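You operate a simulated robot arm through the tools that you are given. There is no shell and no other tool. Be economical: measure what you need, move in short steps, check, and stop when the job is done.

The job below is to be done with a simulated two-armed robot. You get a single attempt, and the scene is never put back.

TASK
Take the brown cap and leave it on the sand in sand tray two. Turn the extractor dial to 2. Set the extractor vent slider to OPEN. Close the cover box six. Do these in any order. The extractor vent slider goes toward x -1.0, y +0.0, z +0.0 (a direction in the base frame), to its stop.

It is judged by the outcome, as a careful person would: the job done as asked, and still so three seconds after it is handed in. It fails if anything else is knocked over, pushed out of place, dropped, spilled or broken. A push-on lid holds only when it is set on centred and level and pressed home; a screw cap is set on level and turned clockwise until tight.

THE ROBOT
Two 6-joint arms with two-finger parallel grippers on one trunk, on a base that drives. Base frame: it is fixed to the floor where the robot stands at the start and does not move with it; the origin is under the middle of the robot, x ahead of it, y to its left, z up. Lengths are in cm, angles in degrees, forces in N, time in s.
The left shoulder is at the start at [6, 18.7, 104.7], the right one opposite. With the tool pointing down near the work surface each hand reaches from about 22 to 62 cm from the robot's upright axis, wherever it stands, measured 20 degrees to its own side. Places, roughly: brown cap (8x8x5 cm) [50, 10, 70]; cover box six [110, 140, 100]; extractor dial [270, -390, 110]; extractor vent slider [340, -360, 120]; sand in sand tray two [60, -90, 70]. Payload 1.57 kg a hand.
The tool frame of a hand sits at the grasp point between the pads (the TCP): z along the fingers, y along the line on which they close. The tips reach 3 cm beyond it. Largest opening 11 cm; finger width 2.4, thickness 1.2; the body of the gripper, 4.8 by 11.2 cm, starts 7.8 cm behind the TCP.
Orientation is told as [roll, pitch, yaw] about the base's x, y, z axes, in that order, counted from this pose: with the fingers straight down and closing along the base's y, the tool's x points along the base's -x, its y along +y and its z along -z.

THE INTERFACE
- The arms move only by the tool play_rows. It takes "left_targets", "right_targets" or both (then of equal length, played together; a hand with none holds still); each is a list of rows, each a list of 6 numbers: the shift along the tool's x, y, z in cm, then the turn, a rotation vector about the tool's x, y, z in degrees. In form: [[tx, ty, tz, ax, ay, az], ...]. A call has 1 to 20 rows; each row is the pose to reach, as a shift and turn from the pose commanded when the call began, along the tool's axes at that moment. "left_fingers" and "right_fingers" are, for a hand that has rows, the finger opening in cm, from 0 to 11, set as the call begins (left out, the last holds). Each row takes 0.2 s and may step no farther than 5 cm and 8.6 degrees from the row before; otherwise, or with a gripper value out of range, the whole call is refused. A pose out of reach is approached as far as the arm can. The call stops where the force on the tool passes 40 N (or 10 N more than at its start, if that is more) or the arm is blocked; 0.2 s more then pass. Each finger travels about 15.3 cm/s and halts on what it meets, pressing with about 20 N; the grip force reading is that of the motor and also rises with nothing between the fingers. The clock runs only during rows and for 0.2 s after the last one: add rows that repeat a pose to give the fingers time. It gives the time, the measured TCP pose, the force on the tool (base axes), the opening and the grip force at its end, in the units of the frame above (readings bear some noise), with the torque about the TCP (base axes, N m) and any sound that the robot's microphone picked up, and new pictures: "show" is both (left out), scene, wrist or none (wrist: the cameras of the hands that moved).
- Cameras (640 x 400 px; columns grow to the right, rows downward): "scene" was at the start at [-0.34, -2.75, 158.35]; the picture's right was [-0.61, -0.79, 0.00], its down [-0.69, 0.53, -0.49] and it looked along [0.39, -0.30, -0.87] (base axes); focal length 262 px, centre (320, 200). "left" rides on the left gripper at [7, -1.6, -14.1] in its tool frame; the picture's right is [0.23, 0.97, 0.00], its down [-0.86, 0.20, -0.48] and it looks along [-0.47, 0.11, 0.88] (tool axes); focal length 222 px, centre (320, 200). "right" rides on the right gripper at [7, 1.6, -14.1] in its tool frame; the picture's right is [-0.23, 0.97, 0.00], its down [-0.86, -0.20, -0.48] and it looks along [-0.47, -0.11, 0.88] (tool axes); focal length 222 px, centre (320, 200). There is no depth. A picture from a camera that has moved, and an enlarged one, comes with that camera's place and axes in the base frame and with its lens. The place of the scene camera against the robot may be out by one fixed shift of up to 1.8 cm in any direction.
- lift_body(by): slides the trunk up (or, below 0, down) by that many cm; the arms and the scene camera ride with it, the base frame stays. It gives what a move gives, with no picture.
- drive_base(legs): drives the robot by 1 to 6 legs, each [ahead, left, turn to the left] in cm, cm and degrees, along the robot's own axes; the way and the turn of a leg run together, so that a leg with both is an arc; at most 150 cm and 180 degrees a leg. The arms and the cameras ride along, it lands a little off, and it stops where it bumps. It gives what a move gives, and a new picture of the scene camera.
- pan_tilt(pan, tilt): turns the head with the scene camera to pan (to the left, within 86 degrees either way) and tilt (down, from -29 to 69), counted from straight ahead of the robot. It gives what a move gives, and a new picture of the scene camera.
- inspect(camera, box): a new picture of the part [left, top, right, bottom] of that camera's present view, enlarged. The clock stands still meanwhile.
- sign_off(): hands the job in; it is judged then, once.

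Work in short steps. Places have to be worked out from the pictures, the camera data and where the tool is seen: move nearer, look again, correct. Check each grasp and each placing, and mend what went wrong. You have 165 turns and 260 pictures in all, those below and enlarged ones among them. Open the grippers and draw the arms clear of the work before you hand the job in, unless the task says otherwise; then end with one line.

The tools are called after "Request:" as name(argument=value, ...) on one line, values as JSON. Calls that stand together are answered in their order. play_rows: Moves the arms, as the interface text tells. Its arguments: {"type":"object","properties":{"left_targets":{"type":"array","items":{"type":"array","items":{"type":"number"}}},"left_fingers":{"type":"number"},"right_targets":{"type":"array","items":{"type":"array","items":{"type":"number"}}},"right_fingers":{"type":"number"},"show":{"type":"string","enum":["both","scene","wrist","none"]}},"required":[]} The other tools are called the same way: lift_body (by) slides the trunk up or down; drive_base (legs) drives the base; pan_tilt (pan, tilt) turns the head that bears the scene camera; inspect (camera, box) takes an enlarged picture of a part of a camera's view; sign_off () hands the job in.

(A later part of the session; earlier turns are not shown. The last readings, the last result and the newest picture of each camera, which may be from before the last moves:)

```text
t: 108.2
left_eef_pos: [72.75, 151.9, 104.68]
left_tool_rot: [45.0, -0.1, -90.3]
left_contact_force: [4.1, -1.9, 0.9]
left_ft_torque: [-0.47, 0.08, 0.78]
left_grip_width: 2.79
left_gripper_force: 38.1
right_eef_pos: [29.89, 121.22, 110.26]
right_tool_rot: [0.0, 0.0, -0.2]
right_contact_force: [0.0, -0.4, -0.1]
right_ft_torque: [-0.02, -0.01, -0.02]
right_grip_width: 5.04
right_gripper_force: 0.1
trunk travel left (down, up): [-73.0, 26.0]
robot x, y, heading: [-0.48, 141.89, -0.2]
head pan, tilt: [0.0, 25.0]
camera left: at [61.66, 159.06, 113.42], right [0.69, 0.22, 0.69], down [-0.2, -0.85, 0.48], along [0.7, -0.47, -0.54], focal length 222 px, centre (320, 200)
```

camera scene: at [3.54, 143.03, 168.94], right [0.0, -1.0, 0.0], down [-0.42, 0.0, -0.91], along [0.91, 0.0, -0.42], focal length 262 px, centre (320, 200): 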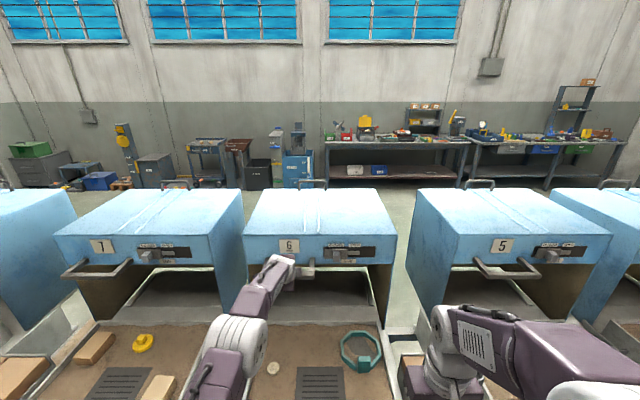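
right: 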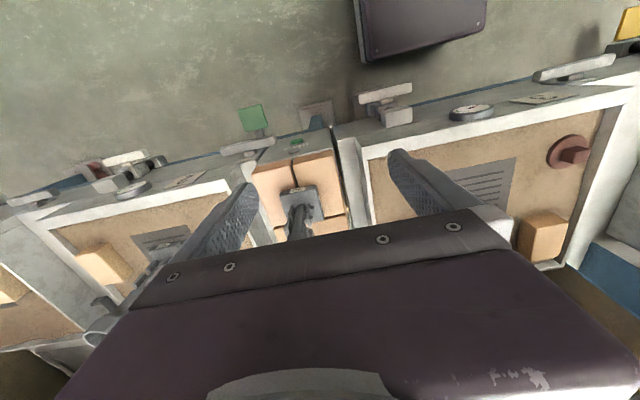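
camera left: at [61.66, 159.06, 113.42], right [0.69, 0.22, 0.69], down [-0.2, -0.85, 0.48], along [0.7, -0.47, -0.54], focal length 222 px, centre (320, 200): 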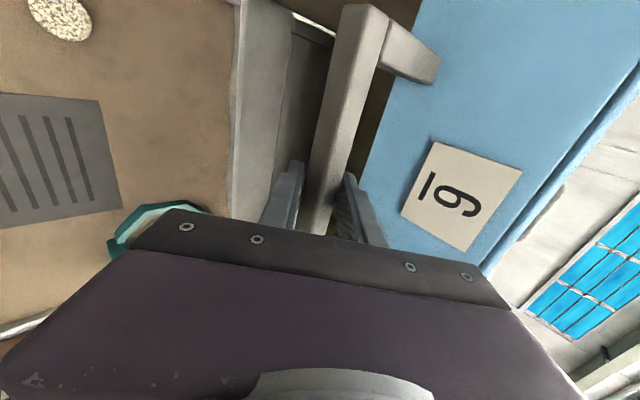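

The cover slides freely (~4 N). I keep pulling another ~24 cm.

Request:
play_rows(left_targets=[[0, -1.2, -1.2, 0, 0, 0], [0, -2.4, -2.4, 0, 0, 0], [0, -3.6, -3.6, 0, 0, 0], [0, -4.8, -4.8, 0, 0, 0], [0, -6, -6, 0, 0, 0], [0, -7.2, -7.2, 0, 0, 0], [0, -8.4, -8.4, 0, 0, 0], [0, -9.6, -9.6, 0, 0, 0], [0, -10.8, -10.8, 0, 0, 0], [0, -12, -12, 0, 0, 0], [0, -13.2, -13.2, 0, 0, 0], [0, -14.4, -14.4, 0, 0, 0], [0, -15.6, -15.6, 0, 0, 0], [0, -16.8, -16.8, 0, 0, 0]], show="scene")

```text
t: 111.2
left_eef_pos: [48.62, 151.97, 104.75]
left_tool_rot: [45.0, 0.0, -90.3]
left_contact_force: [0.5, -6.0, 7.2]
left_ft_torque: [-0.89, 0.14, 0.52]
left_grip_width: 2.8
left_gripper_force: 38.3
right_eef_pos: [29.5, 120.98, 110.29]
right_tool_rot: [0.1, -0.1, -0.2]
right_contact_force: [-0.6, -0.5, 0.0]
right_ft_torque: [0.02, -0.06, 0.0]
right_grip_width: 5.0
right_gripper_force: 0.2
trunk travel left (down, up): [-73.0, 26.0]
robot x, y, heading: [-0.21, 141.77, -0.2]
head pan, tilt: [0.0, 25.0]
camera scene: at [3.11, 142.85, 168.94], right [0.0, -1.0, 0.0], down [-0.42, 0.0, -0.91], along [0.91, 0.0, -0.42], focal length 262 px, centre (320, 200)
```

scene: 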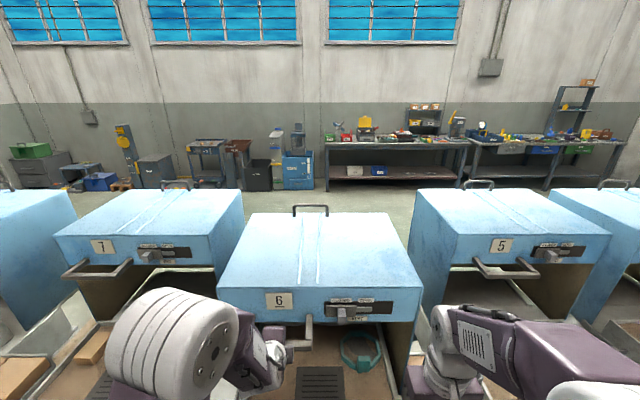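

It follows well. I move the right hand aside so the cover will not meet it, then back the base 8 cm while holding, to regain arm travel.

Request:
play_rows(right_targets=[[1, -4, 0, 0, 0, 0], [2, -8, 0, 0, 0, 0], [3, -12, 0, 0, 0, 0], [4, -16, 0, 0, 0, 0], [4, -20, 0, 0, 0, 0]], show="none")

Request:
drive_base(legs=[[-8, 0, 0]])

```text
t: 112.4
left_eef_pos: [48.86, 151.95, 104.6]
left_tool_rot: [45.0, 0.1, -90.1]
left_contact_force: [-6.3, -6.8, 2.8]
left_ft_torque: [0.18, 0.15, 1.35]
left_grip_width: 2.82
left_gripper_force: 37.9
right_eef_pos: [25.41, 100.98, 110.32]
right_tool_rot: [0.0, -0.2, -0.1]
right_contact_force: [0.1, 0.7, -0.2]
right_ft_torque: [0.01, 0.0, 0.03]
right_grip_width: 4.99
right_gripper_force: 0.1
trunk travel left (down, up): [-73.0, 26.0]
robot x, y, heading: [-0.34, 141.73, -0.2]
head pan, tilt: [0.0, 25.0]
```

```text
t: 113.5
left_eef_pos: [42.4, 151.93, 104.65]
left_tool_rot: [45.6, -0.2, -90.2]
left_contact_force: [22.3, -5.9, 5.2]
left_ft_torque: [-0.31, -0.13, 0.92]
left_grip_width: 2.78
left_gripper_force: 38.2
right_eef_pos: [18.65, 101.15, 110.11]
right_tool_rot: [0.0, 0.5, -0.3]
right_contact_force: [0.4, -0.4, -0.4]
right_ft_torque: [0.0, 0.07, -0.02]
right_grip_width: 5.0
right_gripper_force: 0.0
trunk travel left (down, up): [-73.0, 26.0]
robot x, y, heading: [-8.13, 142.25, -0.5]
head pan, tilt: [0.0, 25.0]
camera scene: at [-3.05, 142.9, 168.92], right [0.0, -1.0, 0.0], down [-0.43, 0.0, -0.9], along [0.9, 0.0, -0.43], focal length 262 px, centre (320, 200)
```

scene: 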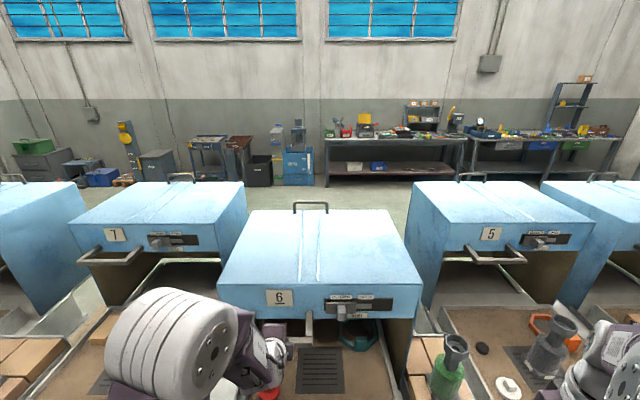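

The hand moved 6.4 cm with 22 N now—maybe the end stop. I pull a bit more with the arm, force-guarded.

Request:
play_rows(left_targets=[[0, -0.5, -0.5, 0, 0, 0], [0, -1, -1, 0, 0, 0], [0, -1.5, -1.5, 0, 0, 0], [0, -2, -2, 0, 0, 0]], show="both")

```text
t: 114.5
left_eef_pos: [38.58, 151.91, 104.79]
left_tool_rot: [45.5, -0.1, -90.2]
left_contact_force: [1.8, -10.1, -34.2]
left_ft_torque: [-0.8, -0.05, 0.53]
left_grip_width: 2.79
left_gripper_force: 38.5
right_eef_pos: [17.86, 101.17, 110.25]
right_tool_rot: [0.2, 0.1, -0.3]
right_contact_force: [-1.0, -0.1, 0.2]
right_ft_torque: [0.03, 0.0, 0.0]
right_grip_width: 5.02
right_gripper_force: 0.0
trunk travel left (down, up): [-73.0, 26.0]
robot x, y, heading: [-8.29, 142.05, -0.1]
head pan, tilt: [0.0, 25.0]
camera scene: at [-4.16, 142.92, 168.91], right [0.0, -1.0, 0.0], down [-0.42, 0.0, -0.91], along [0.91, 0.0, -0.42], focal length 262 px, centre (320, 200)
camera left: at [27.54, 159.11, 113.44], right [0.68, 0.23, 0.69], down [-0.2, -0.85, 0.48], along [0.7, -0.47, -0.54], focal length 222 px, centre (320, 200)
```

scene: 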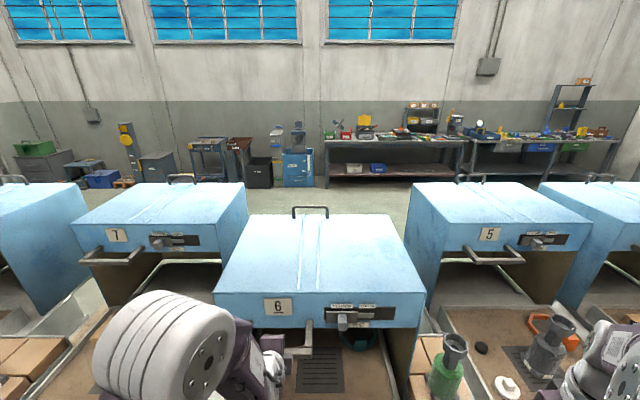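
left: 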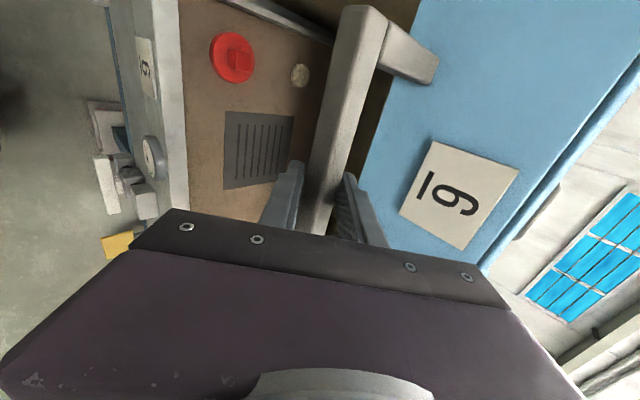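

Still sliding, with a vertical strain. I continue pulling with a slight downward correction.

Request:
play_rows(left_targets=[[0, -0.4, 0.4, 0, 0, 0], [0, -1.1, -0.3, 0, 0, 0], [0, -1.8, -1, 0, 0, 0], [0, -2.5, -1.7, 0, 0, 0], [0, -3.2, -2.4, 0, 0, 0]], show="wrist")

```text
t: 115.7
left_eef_pos: [35.44, 152.02, 104.86]
left_tool_rot: [46.5, -0.2, -90.0]
left_contact_force: [1.2, 14.3, 30.2]
left_ft_torque: [0.77, -0.16, -0.58]
left_grip_width: 2.8
left_gripper_force: 38.7
left hand out of reach, approached as far as the arm can: row 5
right_eef_pos: [17.4, 101.5, 110.53]
right_tool_rot: [-0.2, -0.1, -0.3]
right_contact_force: [0.0, -0.6, 0.7]
right_ft_torque: [-0.01, 0.02, 0.02]
right_grip_width: 5.02
right_gripper_force: 0.0
trunk travel left (down, up): [-73.0, 26.0]
robot x, y, heading: [-8.26, 141.97, -0.4]
head pan, tilt: [0.0, 25.0]
camera left: at [24.11, 159.08, 113.24], right [0.67, 0.23, 0.71], down [-0.21, -0.85, 0.48], along [0.71, -0.47, -0.52], focal length 222 px, centre (320, 200)
```

left: 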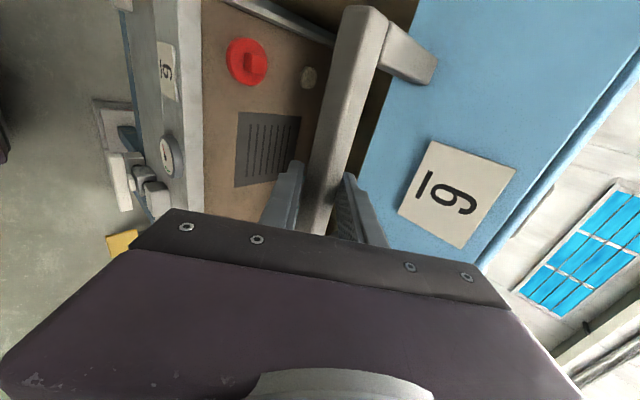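

Moved to x 35.4; arm is at its inner limit. I back the base 5 cm more, holding the handle.

Request:
drive_base(legs=[[-5, 0, 0]])

Request:
inspect(camera="left", box=[0, 0, 640, 400])

```text
t: 116.4
left_eef_pos: [34.72, 152.01, 104.73]
left_tool_rot: [46.7, 0.0, -90.0]
left_contact_force: [1.1, 4.9, -1.5]
left_ft_torque: [0.55, 0.02, -1.0]
left_grip_width: 2.79
left_gripper_force: 38.4
right_eef_pos: [16.59, 101.32, 110.35]
right_tool_rot: [-0.1, 0.2, -0.1]
right_contact_force: [-0.2, -0.5, -0.2]
right_ft_torque: [0.01, 0.03, 0.01]
right_grip_width: 5.01
right_gripper_force: 0.2
trunk travel left (down, up): [-73.0, 26.0]
robot x, y, heading: [-9.15, 142.11, 0.0]
head pan, tilt: [0.0, 25.0]
stopped in leg 1: the force on the tool passed its limit at 48 N (the readings are from after the stop); the commanded pose is now the measured one
camera scene: at [-5.62, 143.25, 168.94], right [0.0, -1.0, 0.0], down [-0.42, 0.0, -0.91], along [0.91, 0.0, -0.42], focal length 262 px, centre (320, 200)
```

scene: 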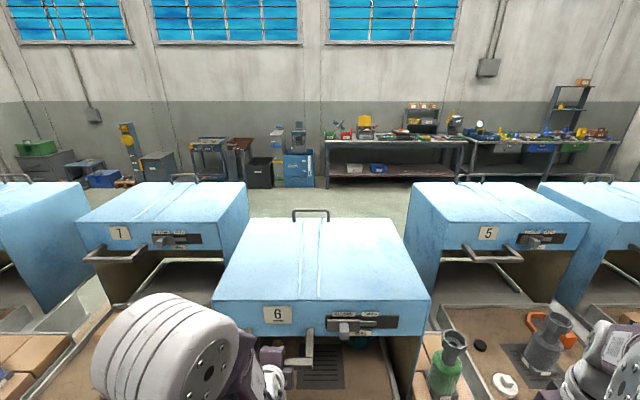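

```text
1.00 times, centred on (320, 200) of left (not enlarged: the box is as wide or as high as the picture)
camera zoom: at [23.38, 159.03, 113.2], right [0.67, 0.23, 0.71], down [-0.21, -0.86, 0.47], along [0.71, -0.47, -0.52], focal length 222 px, centre (320, 200)
```

zoom: 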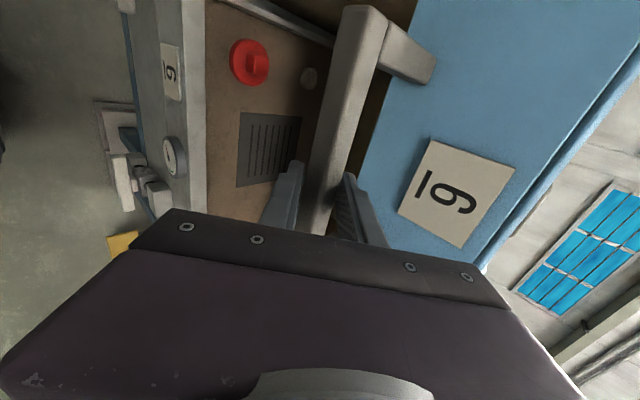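

The strain is now cleared. I try another 4 cm to see whether it is the true stop.

Request:
drive_base(legs=[[-4, 0, 0]])

```text
t: 117.4
left_eef_pos: [32.58, 152.0, 105.46]
left_tool_rot: [48.3, -0.2, -89.8]
left_contact_force: [5.9, 2.8, -1.5]
left_ft_torque: [0.72, -0.06, -0.82]
left_grip_width: 2.77
left_gripper_force: 38.0
right_eef_pos: [13.6, 101.35, 110.32]
right_tool_rot: [0.0, 0.1, -0.1]
right_contact_force: [-0.8, -0.1, 0.4]
right_ft_torque: [-0.01, 0.03, 0.02]
right_grip_width: 5.0
right_gripper_force: 0.1
trunk travel left (down, up): [-73.0, 26.0]
robot x, y, heading: [-12.15, 141.84, -0.1]
head pan, tilt: [0.0, 25.0]
stopped in leg 1: the force on the tool passed its limit at 61 N (the readings are from after the stop); the commanded pose is now the measured one
camera scene: at [-8.54, 143.21, 168.92], right [0.0, -1.0, 0.0], down [-0.42, 0.0, -0.91], along [0.91, 0.0, -0.42], focal length 262 px, centre (320, 200)
```

scene: 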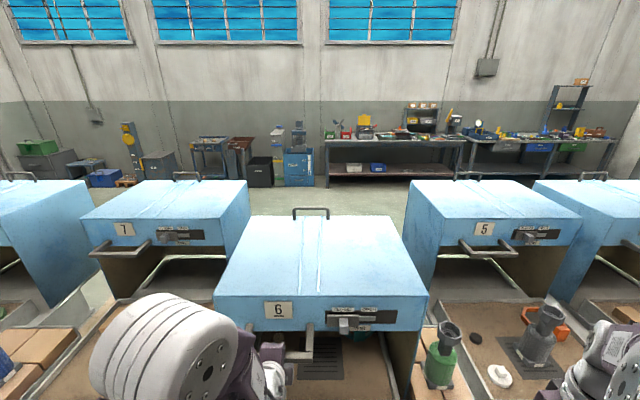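

Force rose to 61 N: likely the stop. I look at how the cover sits relative to the tray front.

Request:
pan_tilt(pan=0, tilt=55)

Request:
inspect(camera="left", box=[60, 0, 480, 240])

```text
t: 118.3
left_eef_pos: [32.59, 151.8, 105.44]
left_tool_rot: [48.4, -0.3, -89.8]
left_contact_force: [7.1, 3.1, -0.4]
left_ft_torque: [0.71, -0.09, -0.77]
left_grip_width: 2.8
left_gripper_force: 38.1
right_eef_pos: [13.59, 101.32, 110.31]
right_tool_rot: [0.0, 0.1, -0.1]
right_contact_force: [-0.3, 0.3, -0.4]
right_ft_torque: [0.01, -0.02, 0.0]
right_grip_width: 5.0
right_gripper_force: 0.0
trunk travel left (down, up): [-73.0, 26.0]
robot x, y, heading: [-12.74, 141.59, -0.4]
head pan, tilt: [0.0, 55.0]
camera scene: at [-10.52, 143.22, 164.54], right [0.0, -1.0, 0.0], down [-0.82, 0.0, -0.57], along [0.57, 0.0, -0.82], focal length 262 px, centre (320, 200)
```

scene: 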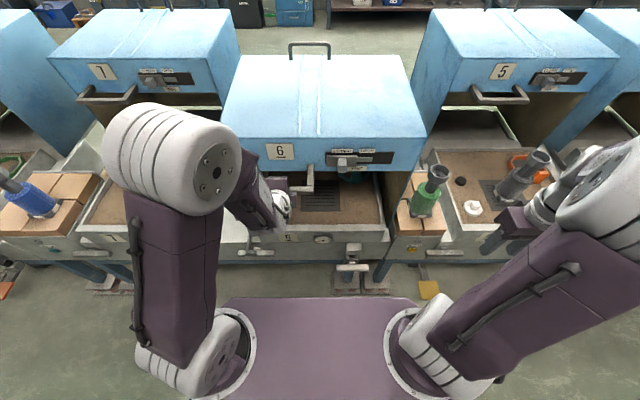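

```text
1.52 times, centred on (270, 120) of left
camera zoom: at [20.93, 158.92, 113.49], right [0.65, 0.23, 0.73], down [-0.22, -0.85, 0.47], along [0.73, -0.47, -0.5], focal length 338 px, centre (396, 322)
```

zoom: 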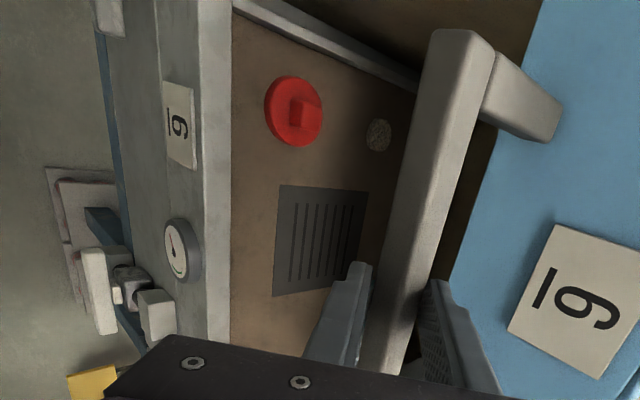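

Not sure it is at the stop: I release, withdraw along the tool axis and re-grip with the arm at a comfortable reach to test slowly.

Request:
play_rows(left_targets=[[0, 0, 0, 0, 0, 0], [0, 0, -0.1, 0, 0, 0], [0, 0, -3, 0, 0, 0], [0, 0, -6, 0, 0, 0], [0, 0, -9, 0, 0, 0]], left_fingers=6, show="wrist")

```text
t: 119.5
left_eef_pos: [28.68, 149.8, 113.1]
left_tool_rot: [48.3, -0.2, -89.8]
left_contact_force: [0.4, -0.4, 0.2]
left_ft_torque: [0.0, 0.03, -0.03]
left_grip_width: 5.99
left_gripper_force: 0.0
left hand out of reach, approached as far as the arm can: row 3, 4, 5
right_eef_pos: [13.36, 101.24, 110.36]
right_tool_rot: [0.0, 0.1, -0.1]
right_contact_force: [-0.3, -0.5, -0.3]
right_ft_torque: [0.01, 0.03, -0.01]
right_grip_width: 5.02
right_gripper_force: 0.0
trunk travel left (down, up): [-73.0, 26.0]
robot x, y, heading: [-12.26, 141.78, -0.1]
head pan, tilt: [0.0, 55.0]
camera left: at [16.97, 156.86, 121.24], right [0.65, 0.23, 0.73], down [-0.22, -0.85, 0.47], along [0.73, -0.47, -0.5], focal length 222 px, centre (320, 200)
```

left: 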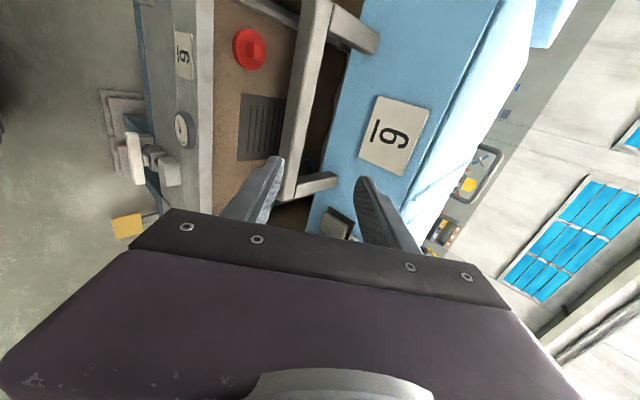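

Clear of the bar. I back the base 16 cm, then extend the hand back over the bar.

Request:
drive_base(legs=[[-16, 0, 0]])

Request:
play_rows(left_targets=[[0.5, 2.5, 2.5, 0, 0, 0], [1, 5, 5, 0, 0, 0], [1.5, 7.5, 7.5, 0, 0, 0], [2, 10, 10, 0, 0, 0]], show="wrist")

```text
t: 120.9
left_eef_pos: [13.12, 149.87, 112.98]
left_tool_rot: [48.2, -0.2, -89.7]
left_contact_force: [-0.2, 0.2, -0.2]
left_ft_torque: [-0.01, 0.01, 0.01]
left_grip_width: 6.0
left_gripper_force: 0.1
right_eef_pos: [-2.19, 101.42, 110.34]
right_tool_rot: [0.1, 0.1, -0.2]
right_contact_force: [-0.2, -1.3, 0.5]
right_ft_torque: [0.0, 0.04, 0.0]
right_grip_width: 4.99
right_gripper_force: 0.1
trunk travel left (down, up): [-73.0, 26.0]
robot x, y, heading: [-28.36, 141.72, -0.2]
head pan, tilt: [0.0, 55.0]
camera scene: at [-26.32, 143.19, 164.53], right [0.0, -1.0, 0.0], down [-0.82, 0.0, -0.57], along [0.57, 0.0, -0.82], focal length 262 px, centre (320, 200)
```

scene: 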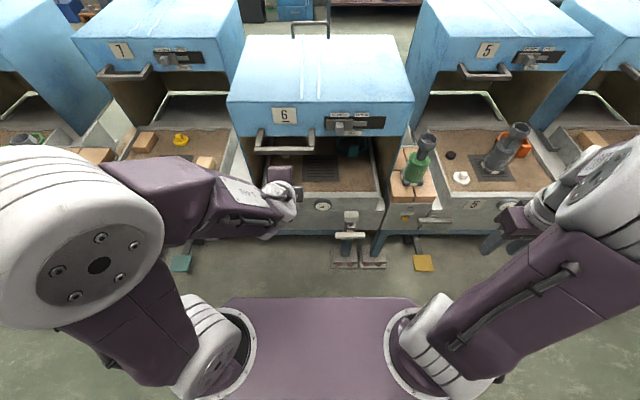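

```text
t: 121.9
left_eef_pos: [27.39, 151.99, 113.77]
left_tool_rot: [48.1, -0.3, -89.6]
left_contact_force: [0.2, -0.1, -0.5]
left_ft_torque: [-0.01, 0.0, -0.03]
left_grip_width: 5.99
left_gripper_force: 0.1
right_eef_pos: [-2.12, 101.33, 110.18]
right_tool_rot: [0.1, 0.1, -0.1]
right_contact_force: [0.0, 0.6, 0.8]
right_ft_torque: [0.02, 0.03, -0.02]
right_grip_width: 5.03
right_gripper_force: 0.0
trunk travel left (down, up): [-73.0, 26.0]
robot x, y, heading: [-28.0, 142.13, -0.1]
head pan, tilt: [0.0, 55.0]
camera left: at [15.71, 159.06, 121.89], right [0.65, 0.23, 0.72], down [-0.22, -0.85, 0.47], along [0.73, -0.46, -0.5], focal length 222 px, centre (320, 200)
```

left: 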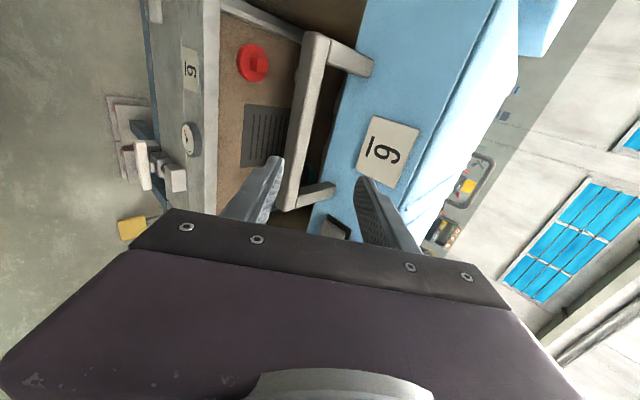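

I zoom on the cover's right side edge relative to the tray's front corner.

Request:
inspect(camera="scene", box=[220, 80, 420, 240])

```text
2.50 times, centred on (320, 160) of scene
camera zoom: at [-26.32, 143.22, 164.53], right [0.0, -1.0, 0.0], down [-0.82, 0.0, -0.57], along [0.57, 0.0, -0.82], focal length 654 px, centre (320, 300)
```

zoom: 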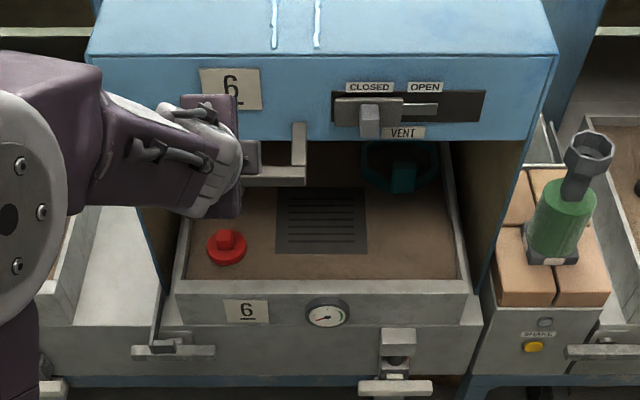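

I re-engage the bar (ty −1.8, tz 10) and close.

Request:
play_rows(left_targets=[[0, -1, 3, 0, 0, 0], [0, -1.8, 6, 0, 0, 0], [0, -1.8, 8, 0, 0, 0], [0, -1.8, 10, 0, 0, 0], [0, -1.8, 10, 0, 0, 0]], left_fingers=6, show="wrist")

Request:
play_rows(left_targets=[[0, 0, 0, 0, 0, 0], [0, 0, 0, 0, 0, 0], [0, 0, 0, 0, 0, 0]], left_fingers=0.5, show="none")

```text
t: 123.1
left_eef_pos: [33.36, 151.92, 105.79]
left_tool_rot: [48.2, -0.3, -89.7]
left_contact_force: [0.6, -0.1, 0.4]
left_ft_torque: [0.02, 0.02, -0.03]
left_grip_width: 5.98
left_gripper_force: 0.0
right_eef_pos: [-2.35, 101.37, 110.25]
right_tool_rot: [0.0, 0.1, -0.1]
right_contact_force: [0.3, 0.4, -0.7]
right_ft_torque: [-0.02, 0.03, 0.0]
right_grip_width: 4.99
right_gripper_force: 0.1
trunk travel left (down, up): [-73.0, 26.0]
robot x, y, heading: [-28.45, 141.73, -0.1]
head pan, tilt: [0.0, 55.0]
camera left: at [21.67, 158.92, 113.95], right [0.65, 0.23, 0.73], down [-0.22, -0.85, 0.47], along [0.73, -0.46, -0.5], focal length 222 px, centre (320, 200)
```

left: 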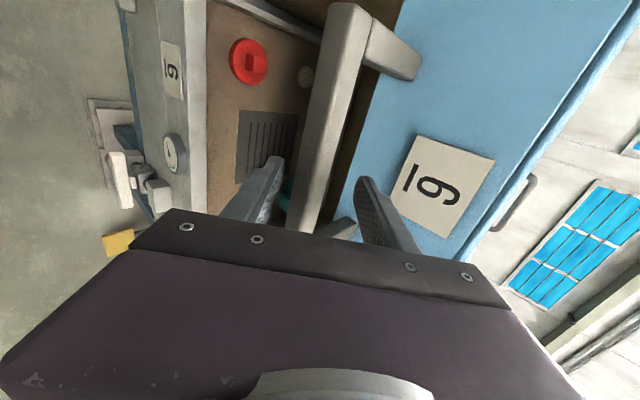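

```text
t: 123.9
left_eef_pos: [33.38, 151.81, 105.28]
left_tool_rot: [47.4, -0.2, -89.8]
left_contact_force: [-6.4, -0.7, -33.4]
left_ft_torque: [0.93, 0.02, -0.68]
left_grip_width: 2.8
left_gripper_force: 38.6
right_eef_pos: [-2.09, 101.25, 110.2]
right_tool_rot: [0.1, 0.2, -0.1]
right_contact_force: [-0.8, 0.4, 0.5]
right_ft_torque: [-0.01, 0.02, 0.0]
right_grip_width: 5.05
right_gripper_force: 0.1
trunk travel left (down, up): [-73.0, 26.0]
robot x, y, heading: [-28.29, 141.98, -0.5]
head pan, tilt: [0.0, 55.0]
```

Gripped. I relax the vertical strain, then pull slowly up to 3 cm.

Request:
play_rows(left_targets=[[0, -0.4, 0.35, 0, 0, 0], [0, -0.75, 0, 0, 0, 0], [0, -1.1, -0.4, 0, 0, 0], [0, -1.4, -0.8, 0, 0, 0], [0, -1.7, -1.2, 0, 0, 0], [0, -2.05, -1.55, 0, 0, 0], [0, -2.4, -1.9, 0, 0, 0]], show="wrist")

```text
t: 125.7
left_eef_pos: [31.4, 151.92, 106.39]
left_tool_rot: [50.2, -0.2, -89.4]
left_contact_force: [9.1, 0.3, 23.2]
left_ft_torque: [0.29, -0.99, -0.08]
left_grip_width: 2.8
left_gripper_force: 12.5
right_eef_pos: [-2.08, 101.31, 110.16]
right_tool_rot: [0.0, 0.2, -0.1]
right_contact_force: [1.5, -0.5, -0.2]
right_ft_torque: [0.02, 0.03, 0.02]
right_grip_width: 5.05
right_gripper_force: 0.0
trunk travel left (down, up): [-73.0, 26.0]
robot x, y, heading: [-27.84, 141.76, -0.5]
head pan, tilt: [0.0, 55.0]
stopped in row 7 (left hand): the force on the tool passed its limit at 44 N (the readings are from after the stop); the commanded pose is now the measured one
camera left: at [19.43, 158.93, 114.05], right [0.62, 0.24, 0.75], down [-0.23, -0.86, 0.46], along [0.75, -0.46, -0.48], focal length 222 px, centre (320, 200)
```

left: 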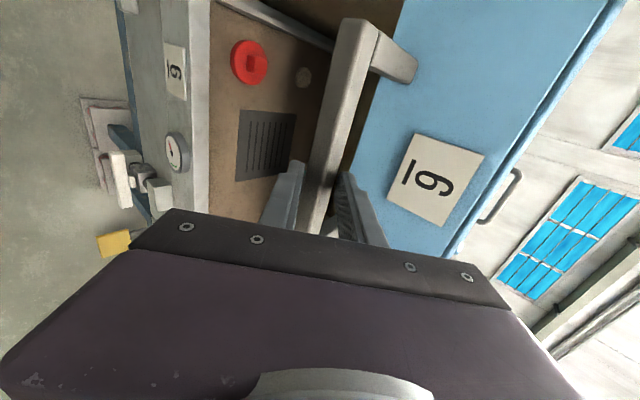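

The cover stays put at 44 N: hard stop, so it's closed. I release and withdraw the hand upward along the tool axis.

Request:
play_rows(left_targets=[[0, 0, 0, 0, 0, 0], [0, 0.3, 0, 0, 0, 0], [0, 1, -3, 0, 0, 0], [0, 1, -6, 0, 0, 0], [0, 1, -10, 0, 0, 0], [0, 0, -14, 0, 0, 0]], left_fingers=6.5, show="none")

Request:
drive_base(legs=[[-25, 0, 0]])

```text
t: 127.1
left_eef_pos: [19.71, 151.91, 115.16]
left_tool_rot: [49.6, -0.2, -89.5]
left_contact_force: [-0.1, 0.3, 0.5]
left_ft_torque: [-0.01, 0.01, -0.01]
left_grip_width: 6.49
left_gripper_force: 0.0
right_eef_pos: [-2.57, 101.37, 110.32]
right_tool_rot: [0.0, -0.1, -0.1]
right_contact_force: [-0.8, -0.2, 0.2]
right_ft_torque: [0.03, -0.03, 0.01]
right_grip_width: 5.02
right_gripper_force: 0.0
trunk travel left (down, up): [-73.0, 26.0]
robot x, y, heading: [-27.98, 141.76, -0.3]
head pan, tilt: [0.0, 55.0]
```

```text
t: 128.9
left_eef_pos: [-5.12, 152.15, 114.99]
left_tool_rot: [49.3, -0.2, -89.4]
left_contact_force: [0.0, -0.2, -0.6]
left_ft_torque: [0.0, -0.01, 0.03]
left_grip_width: 6.52
left_gripper_force: 0.2
right_eef_pos: [-27.35, 101.39, 110.31]
right_tool_rot: [0.0, 0.1, 0.0]
right_contact_force: [-0.2, 0.5, 0.4]
right_ft_torque: [-0.04, 0.01, -0.01]
right_grip_width: 5.02
right_gripper_force: 0.0
trunk travel left (down, up): [-73.0, 26.0]
robot x, y, heading: [-53.57, 142.19, -0.1]
head pan, tilt: [0.0, 55.0]
camera scene: at [-51.62, 143.28, 164.53], right [0.0, -1.0, 0.0], down [-0.82, 0.0, -0.57], along [0.57, 0.0, -0.82], focal length 262 px, centre (320, 200)
```

scene: 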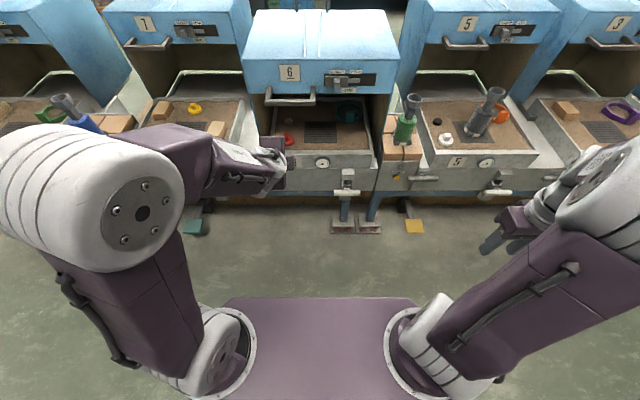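

Box six is closed. Now I look left for the way around the row's far end.

Request:
pan_tilt(pan=60, tilt=22)

Request:
pan_tilt(pan=25, tilt=15)

```text
t: 130.2
left_eef_pos: [-5.18, 151.93, 115.17]
left_tool_rot: [49.4, -0.1, -89.5]
left_contact_force: [0.0, 0.9, 0.0]
left_ft_torque: [-0.01, -0.02, 0.04]
left_grip_width: 6.5
left_gripper_force: 0.1
right_eef_pos: [-27.53, 101.41, 110.34]
right_tool_rot: [0.0, 0.0, -0.1]
right_contact_force: [-0.8, -0.2, 0.0]
right_ft_torque: [0.0, 0.01, 0.02]
right_grip_width: 5.01
right_gripper_force: 0.0
trunk travel left (down, up): [-73.0, 26.0]
robot x, y, heading: [-53.23, 142.06, -0.4]
head pan, tilt: [60.0, 22.0]
camera scene: at [-54.33, 151.32, 169.42], right [0.86, -0.5, 0.0], down [-0.19, -0.32, -0.93], along [0.47, 0.8, -0.37], focal length 262 px, centre (320, 200)
```

scene: 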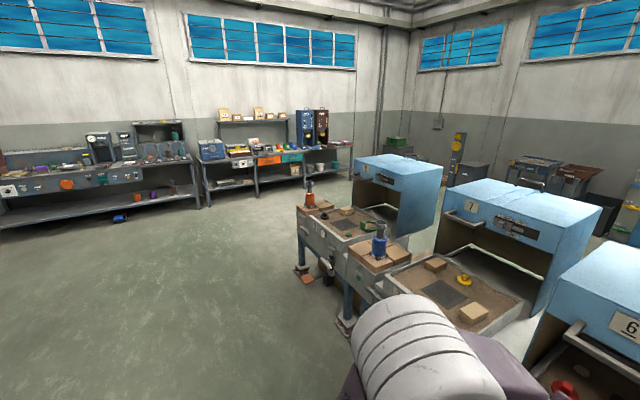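

```text
t: 131.2
left_eef_pos: [-5.2, 152.12, 115.02]
left_tool_rot: [49.4, -0.2, -89.5]
left_contact_force: [1.1, -0.5, 0.5]
left_ft_torque: [-0.04, 0.02, 0.0]
left_grip_width: 6.5
left_gripper_force: 0.1
right_eef_pos: [-27.44, 101.44, 110.35]
right_tool_rot: [0.0, -0.1, -0.1]
right_contact_force: [0.1, -0.4, 1.1]
right_ft_torque: [0.02, 0.0, -0.02]
right_grip_width: 4.98
right_gripper_force: 0.1
trunk travel left (down, up): [-73.0, 26.0]
robot x, y, heading: [-53.42, 141.72, -0.3]
head pan, tilt: [25.0, 15.0]
camera scene: at [-50.5, 147.24, 170.56], right [0.42, -0.91, 0.0], down [-0.23, -0.11, -0.97], along [0.88, 0.41, -0.26], focal length 262 px, centre (320, 200)
```

scene: 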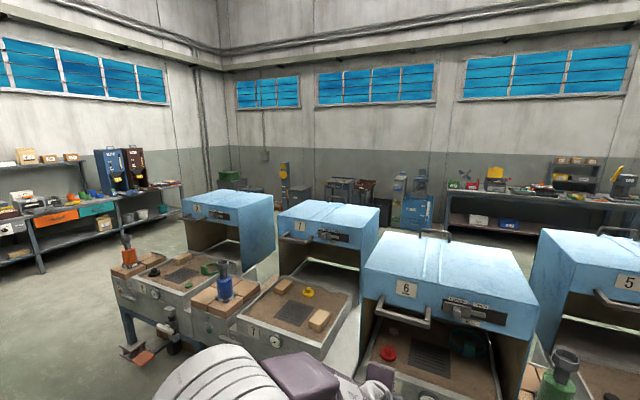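

The row ends near y≈355 and the rear aisle (x≈150–400) is wide. I strafe to y≈470, go ahead to x≈250, and turn right to face down the aisle.

Request:
pan_tilt(pan=0, tilt=25)

Request:
drive_base(legs=[[0, 150, 0], [0, 150, 0], [0, 28, 0], [150, 0, 0], [150, 0, 0], [0, 0, -90]])

```text
t: 132.1
left_eef_pos: [-5.22, 152.02, 114.93]
left_tool_rot: [49.3, -0.2, -89.5]
left_contact_force: [-0.5, -0.3, 0.3]
left_ft_torque: [-0.02, 0.0, 0.01]
left_grip_width: 6.49
left_gripper_force: 0.1
right_eef_pos: [-27.5, 101.41, 110.38]
right_tool_rot: [0.0, 0.1, -0.1]
right_contact_force: [0.7, -0.1, 0.8]
right_ft_torque: [0.0, 0.02, -0.01]
right_grip_width: 4.97
right_gripper_force: 0.0
trunk travel left (down, up): [-73.0, 26.0]
robot x, y, heading: [-53.72, 141.92, -0.2]
head pan, tilt: [0.0, 25.0]
camera scene: at [-49.76, 143.29, 168.94], right [0.0, -1.0, 0.0], down [-0.42, 0.0, -0.91], along [0.91, 0.0, -0.42], focal length 262 px, centre (320, 200)
```

scene: 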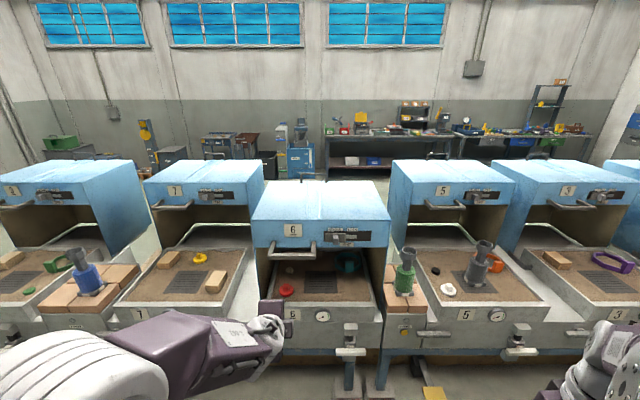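

```text
t: 166.0
left_eef_pos: [257.61, 419.06, 114.99]
left_tool_rot: [49.5, -0.2, 179.6]
left_contact_force: [0.3, -0.4, 0.1]
left_ft_torque: [-0.02, -0.02, 0.0]
left_grip_width: 6.48
left_gripper_force: 0.1
right_eef_pos: [207.42, 442.19, 110.35]
right_tool_rot: [0.0, -0.1, -90.9]
right_contact_force: [0.1, 0.1, 0.5]
right_ft_torque: [0.01, 0.02, -0.01]
right_grip_width: 5.01
right_gripper_force: 0.1
trunk travel left (down, up): [-73.0, 26.0]
robot x, y, heading: [248.29, 467.58, -90.8]
head pan, tilt: [0.0, 25.0]
camera scene: at [248.76, 465.56, 168.94], right [-1.0, 0.02, 0.0], down [0.01, 0.42, -0.91], along [-0.02, -0.91, -0.42], focal length 262 px, centre (320, 200)
```

scene: 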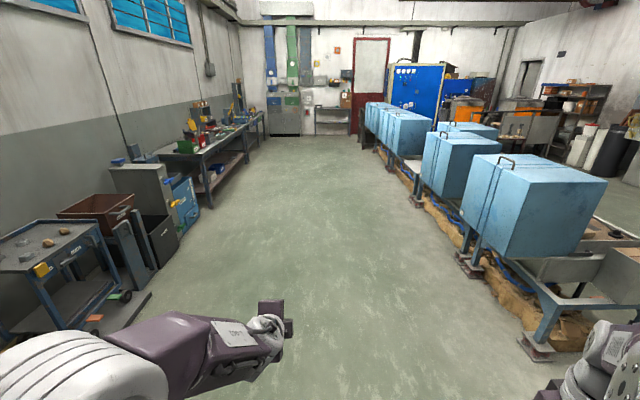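

The aisle is clear. I drive down it toward the extractor.

Request:
drive_base(legs=[[0, 0, 0.8], [150, 0, 0], [150, 0, 0], [150, 0, 0], [150, 0, 0], [110, 0, 0]])

```text
t: 200.2
left_eef_pos: [275.88, -290.79, 115.09]
left_tool_rot: [49.4, -0.3, -176.2]
left_contact_force: [0.6, 0.3, 1.0]
left_ft_torque: [0.02, 0.01, 0.02]
left_grip_width: 6.47
left_gripper_force: 0.0
right_eef_pos: [224.09, -271.42, 110.36]
right_tool_rot: [0.1, 0.1, -86.7]
right_contact_force: [-0.2, 0.7, -0.9]
right_ft_torque: [-0.03, -0.01, 0.03]
right_grip_width: 5.01
right_gripper_force: 0.0
trunk travel left (down, up): [-73.0, 26.0]
robot x, y, heading: [263.46, -243.53, -86.8]
head pan, tilt: [0.0, 25.0]
camera scene: at [263.75, -245.14, 168.94], right [-1.0, -0.06, 0.0], down [-0.02, 0.42, -0.91], along [0.05, -0.91, -0.42], focal length 262 px, centre (320, 200)
```

scene: 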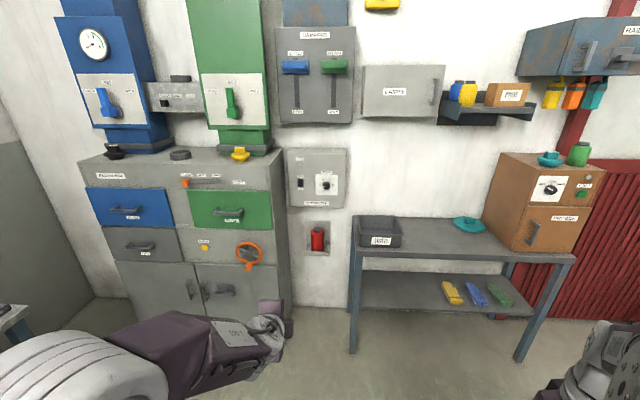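

Request:
inspect(camera="scene", box=[280, 140, 360, 215])

Request:
inspect(camera="scene", box=[60, 60, 280, 190])

Request:
inspect(camera="scene", box=[80, 150, 290, 280])

```text
5.33 times, centred on (320, 178) of scene
camera zoom: at [263.75, -245.14, 168.94], right [-1.0, -0.06, 0.0], down [-0.02, 0.42, -0.91], along [0.05, -0.91, -0.42], focal length 1395 px, centre (320, 320)
```

zoom: 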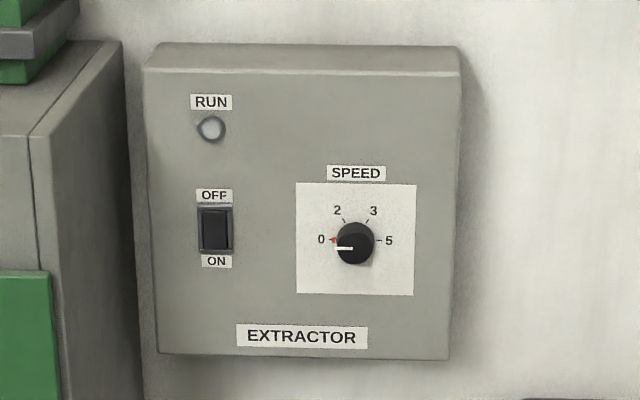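

```text
2.91 times, centred on (170, 125) of scene
camera zoom: at [263.75, -245.14, 168.94], right [-1.0, -0.06, 0.0], down [-0.02, 0.42, -0.91], along [0.05, -0.91, -0.42], focal length 761 px, centre (756, 418)
```

zoom: 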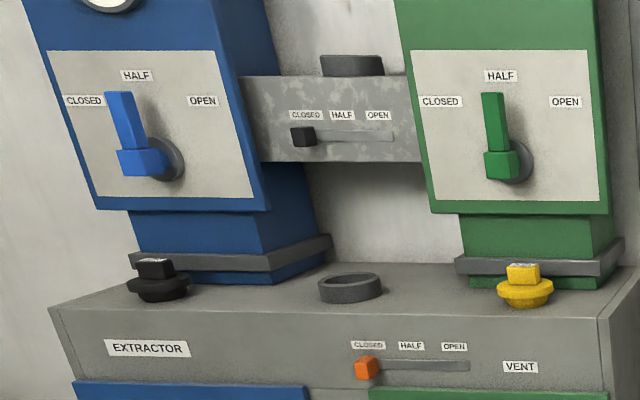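

```text
3.05 times, centred on (185, 215) of scene
camera zoom: at [263.75, -245.14, 168.94], right [-1.0, -0.06, 0.0], down [-0.02, 0.42, -0.91], along [0.05, -0.91, -0.42], focal length 797 px, centre (731, 154)
```

zoom: 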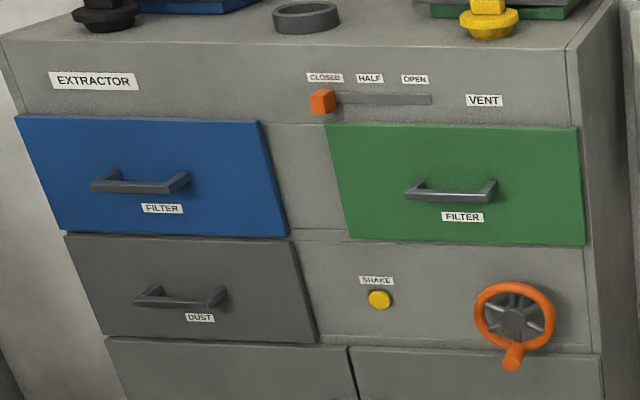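

The dial (0→2, about 60° clockwise) is near (268, -392, 111); the vent slider is the orange knob near (346, -376, 116), OPEN to the right (-x). First I straighten my heading and point the left hand horizontally forward.

Request:
drive_base(legs=[[0, -8, -3.2]])

Request:
play_rows(left_targets=[[0, 2.3, 2.6, 0, 0, 0], [0, 4.6, 5.2, 0, 0, 0], [0, 6.9, 7.8, 0, 0, 0], [0, 9.1, 10.6, 0, 0, 0], [0, 9.1, 10.6, -8, 0, 0], [0, 9.1, 10.6, -16, 0, 0], [0, 9.1, 10.6, -24, 0, 0], [0, 9.1, 10.6, -32, 0, 0], [0, 9.1, 10.6, -40.5, 0, 0]], left_fingers=7.5, show="both")

```text
t: 201.2
left_eef_pos: [265.68, -291.79, 114.99]
left_tool_rot: [49.4, -0.2, -179.3]
left_contact_force: [0.6, 0.2, -0.6]
left_ft_torque: [0.01, 0.01, -0.02]
left_grip_width: 6.49
left_gripper_force: 0.0
right_eef_pos: [214.81, -269.64, 110.38]
right_tool_rot: [-0.1, 0.0, -89.7]
right_contact_force: [0.4, -0.2, -0.1]
right_ft_torque: [0.02, 0.02, 0.0]
right_grip_width: 5.02
right_gripper_force: 0.1
trunk travel left (down, up): [-73.0, 26.0]
robot x, y, heading: [255.82, -243.56, -89.9]
head pan, tilt: [0.0, 25.0]
camera scene: at [255.93, -245.42, 168.94], right [-1.0, 0.0, 0.0], down [0.0, 0.42, -0.91], along [0.0, -0.91, -0.42], focal length 262 px, centre (320, 200)
```

scene: 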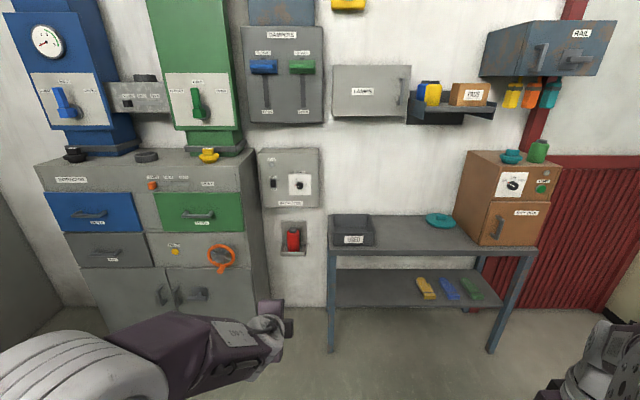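

```text
t: 203.2
left_eef_pos: [265.58, -305.71, 114.86]
left_tool_rot: [89.9, -0.4, -179.4]
left_contact_force: [-0.5, -0.5, 0.4]
left_ft_torque: [0.01, 0.0, 0.01]
left_grip_width: 7.48
left_gripper_force: 0.2
left hand out of reach, approached as far as the arm can: row 5
right_eef_pos: [214.67, -269.6, 110.35]
right_tool_rot: [0.0, 0.1, -89.9]
right_contact_force: [0.0, -0.2, 0.1]
right_ft_torque: [0.01, -0.04, 0.0]
right_grip_width: 5.02
right_gripper_force: 0.1
trunk travel left (down, up): [-73.0, 26.0]
robot x, y, heading: [255.46, -243.5, -90.1]
head pan, tilt: [0.0, 25.0]
camera scene: at [255.62, -245.55, 168.94], right [-1.0, 0.0, 0.0], down [0.0, 0.42, -0.91], along [0.0, -0.91, -0.42], focal length 262 px, centre (320, 200)
camera left: at [272.37, -291.44, 113.28], right [0.23, 0.0, 0.97], down [-0.86, 0.47, 0.2], along [-0.46, -0.88, 0.11], focal length 222 px, centre (320, 200)
```

scene: 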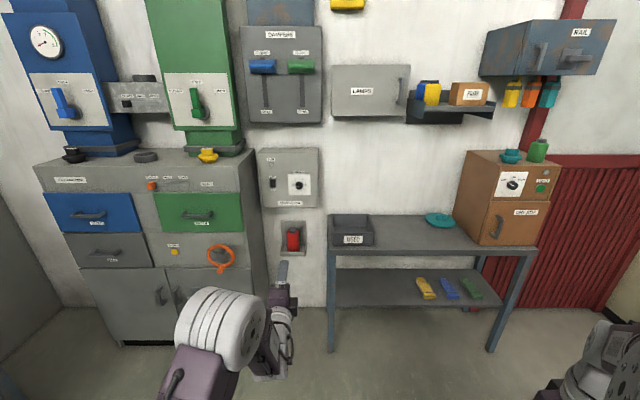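
left: 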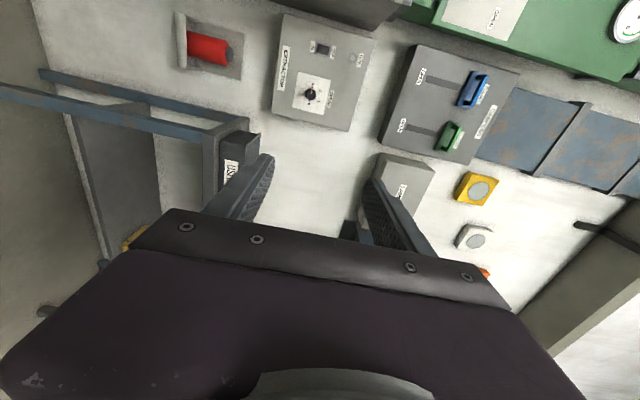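

The dial is about (267.5, -394, 110.6). I drive forward 68 cm with a small left shift, then look closely.

Request:
drive_base(legs=[[68, 2, 0]])

Request:
play_rows(left_targets=[[0, -2, 0, 0, 0, 0], [0, -4.3, 0, 0, 0, 0]], show="wrist")

```text
t: 207.0
left_eef_pos: [267.96, -373.64, 115.08]
left_tool_rot: [90.0, -0.2, -179.3]
left_contact_force: [-0.2, 0.8, 0.0]
left_ft_torque: [-0.06, -0.03, 0.0]
left_grip_width: 7.51
left_gripper_force: 0.0
right_eef_pos: [216.8, -337.53, 110.29]
right_tool_rot: [0.0, 0.1, -89.6]
right_contact_force: [0.5, -0.3, 0.0]
right_ft_torque: [-0.04, 0.0, 0.03]
right_grip_width: 5.01
right_gripper_force: 0.1
trunk travel left (down, up): [-73.0, 26.0]
robot x, y, heading: [257.52, -311.47, -89.8]
head pan, tilt: [0.0, 25.0]
camera scene: at [257.77, -313.35, 168.94], right [-1.0, 0.0, 0.0], down [0.0, 0.42, -0.91], along [0.0, -0.91, -0.42], focal length 262 px, centre (320, 200)
```

scene: 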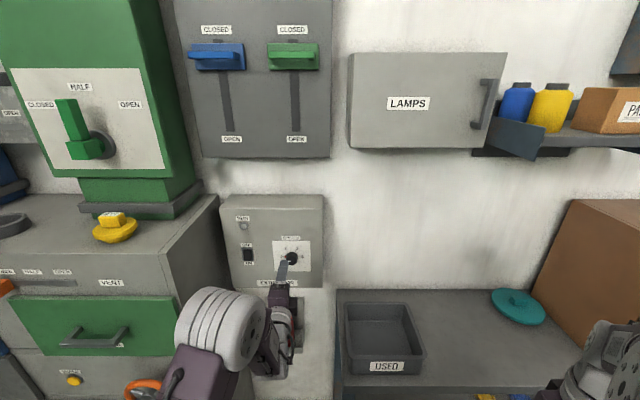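

```text
t: 207.6
left_eef_pos: [267.74, -373.75, 110.74]
left_tool_rot: [89.9, -0.1, -179.2]
left_contact_force: [-0.2, 0.1, 0.3]
left_ft_torque: [0.0, 0.01, -0.05]
left_grip_width: 7.51
left_gripper_force: 0.0
right_eef_pos: [216.93, -337.74, 110.32]
right_tool_rot: [-0.1, 0.1, -89.7]
right_contact_force: [-1.0, 0.3, -0.3]
right_ft_torque: [0.0, 0.0, 0.01]
right_grip_width: 5.01
right_gripper_force: 0.1
trunk travel left (down, up): [-73.0, 26.0]
robot x, y, heading: [257.69, -311.35, -89.9]
head pan, tilt: [0.0, 25.0]
camera left: at [274.6, -359.41, 109.05], right [0.23, 0.0, 0.97], down [-0.86, 0.47, 0.2], along [-0.45, -0.88, 0.11], focal length 222 px, centre (320, 200)
```

left: 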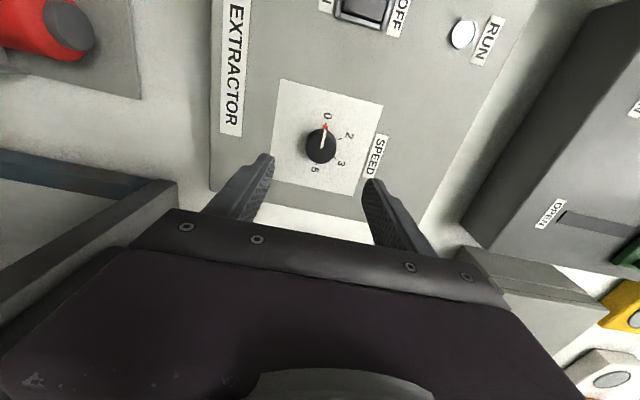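

Dial knob front triangulates to (267.9, -389.5, 111.1). I advance 10 cm and zoom.

Request:
play_rows(left_targets=[[0, 0.3, 3.5, 0, 0, 0], [0, 0.3, 7, 0, 0, 0], [0, 0.3, 10, 0, 0, 0]], left_fingers=7, show="none")

Request:
inspect(camera="left", box=[200, 60, 440, 210])

Request:
inspect(camera="scene", box=[220, 190, 350, 290])

```text
t: 208.4
left_eef_pos: [267.48, -383.79, 111.11]
left_tool_rot: [89.7, -0.1, -178.6]
left_contact_force: [-0.6, 0.9, 0.2]
left_ft_torque: [-0.02, 0.01, -0.01]
left_grip_width: 6.99
left_gripper_force: 0.0
left hand out of reach, approached as far as the arm can: row 2, 3
right_eef_pos: [216.88, -337.67, 110.31]
right_tool_rot: [0.0, 0.0, -89.7]
right_contact_force: [0.3, 0.0, -0.1]
right_ft_torque: [-0.01, -0.03, 0.01]
right_grip_width: 5.05
right_gripper_force: 0.1
trunk travel left (down, up): [-73.0, 26.0]
robot x, y, heading: [257.39, -311.94, -89.6]
head pan, tilt: [0.0, 25.0]
```

```text
2.67 times, centred on (320, 135) of left
camera zoom: at [274.14, -369.33, 109.38], right [0.23, 0.0, 0.97], down [-0.87, 0.46, 0.2], along [-0.44, -0.89, 0.11], focal length 592 px, centre (320, 373)
```

zoom: 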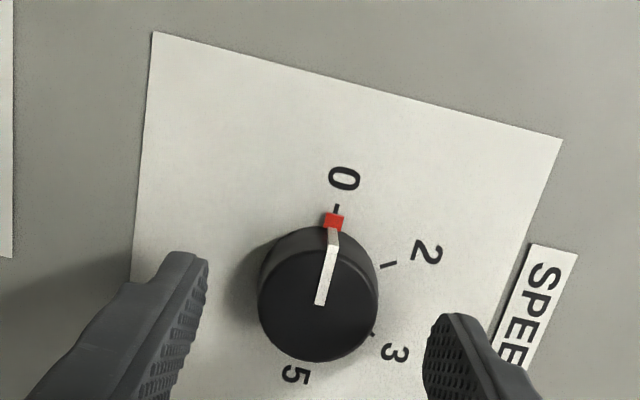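

```text
4.00 times, centred on (285, 240) of scene
camera zoom: at [257.78, -313.48, 168.94], right [-1.0, 0.0, 0.0], down [0.0, 0.42, -0.91], along [0.0, -0.91, -0.42], focal length 1046 px, centre (460, 40)
```

zoom: 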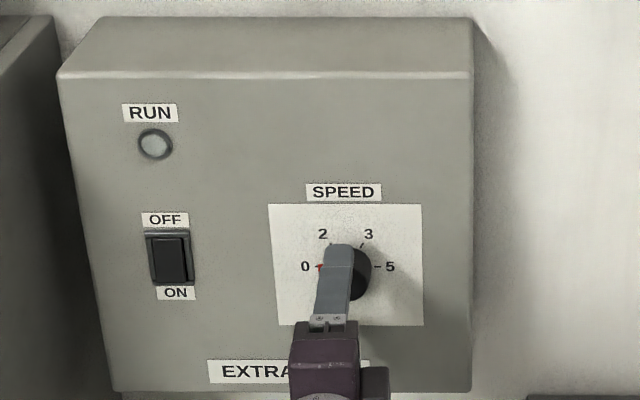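

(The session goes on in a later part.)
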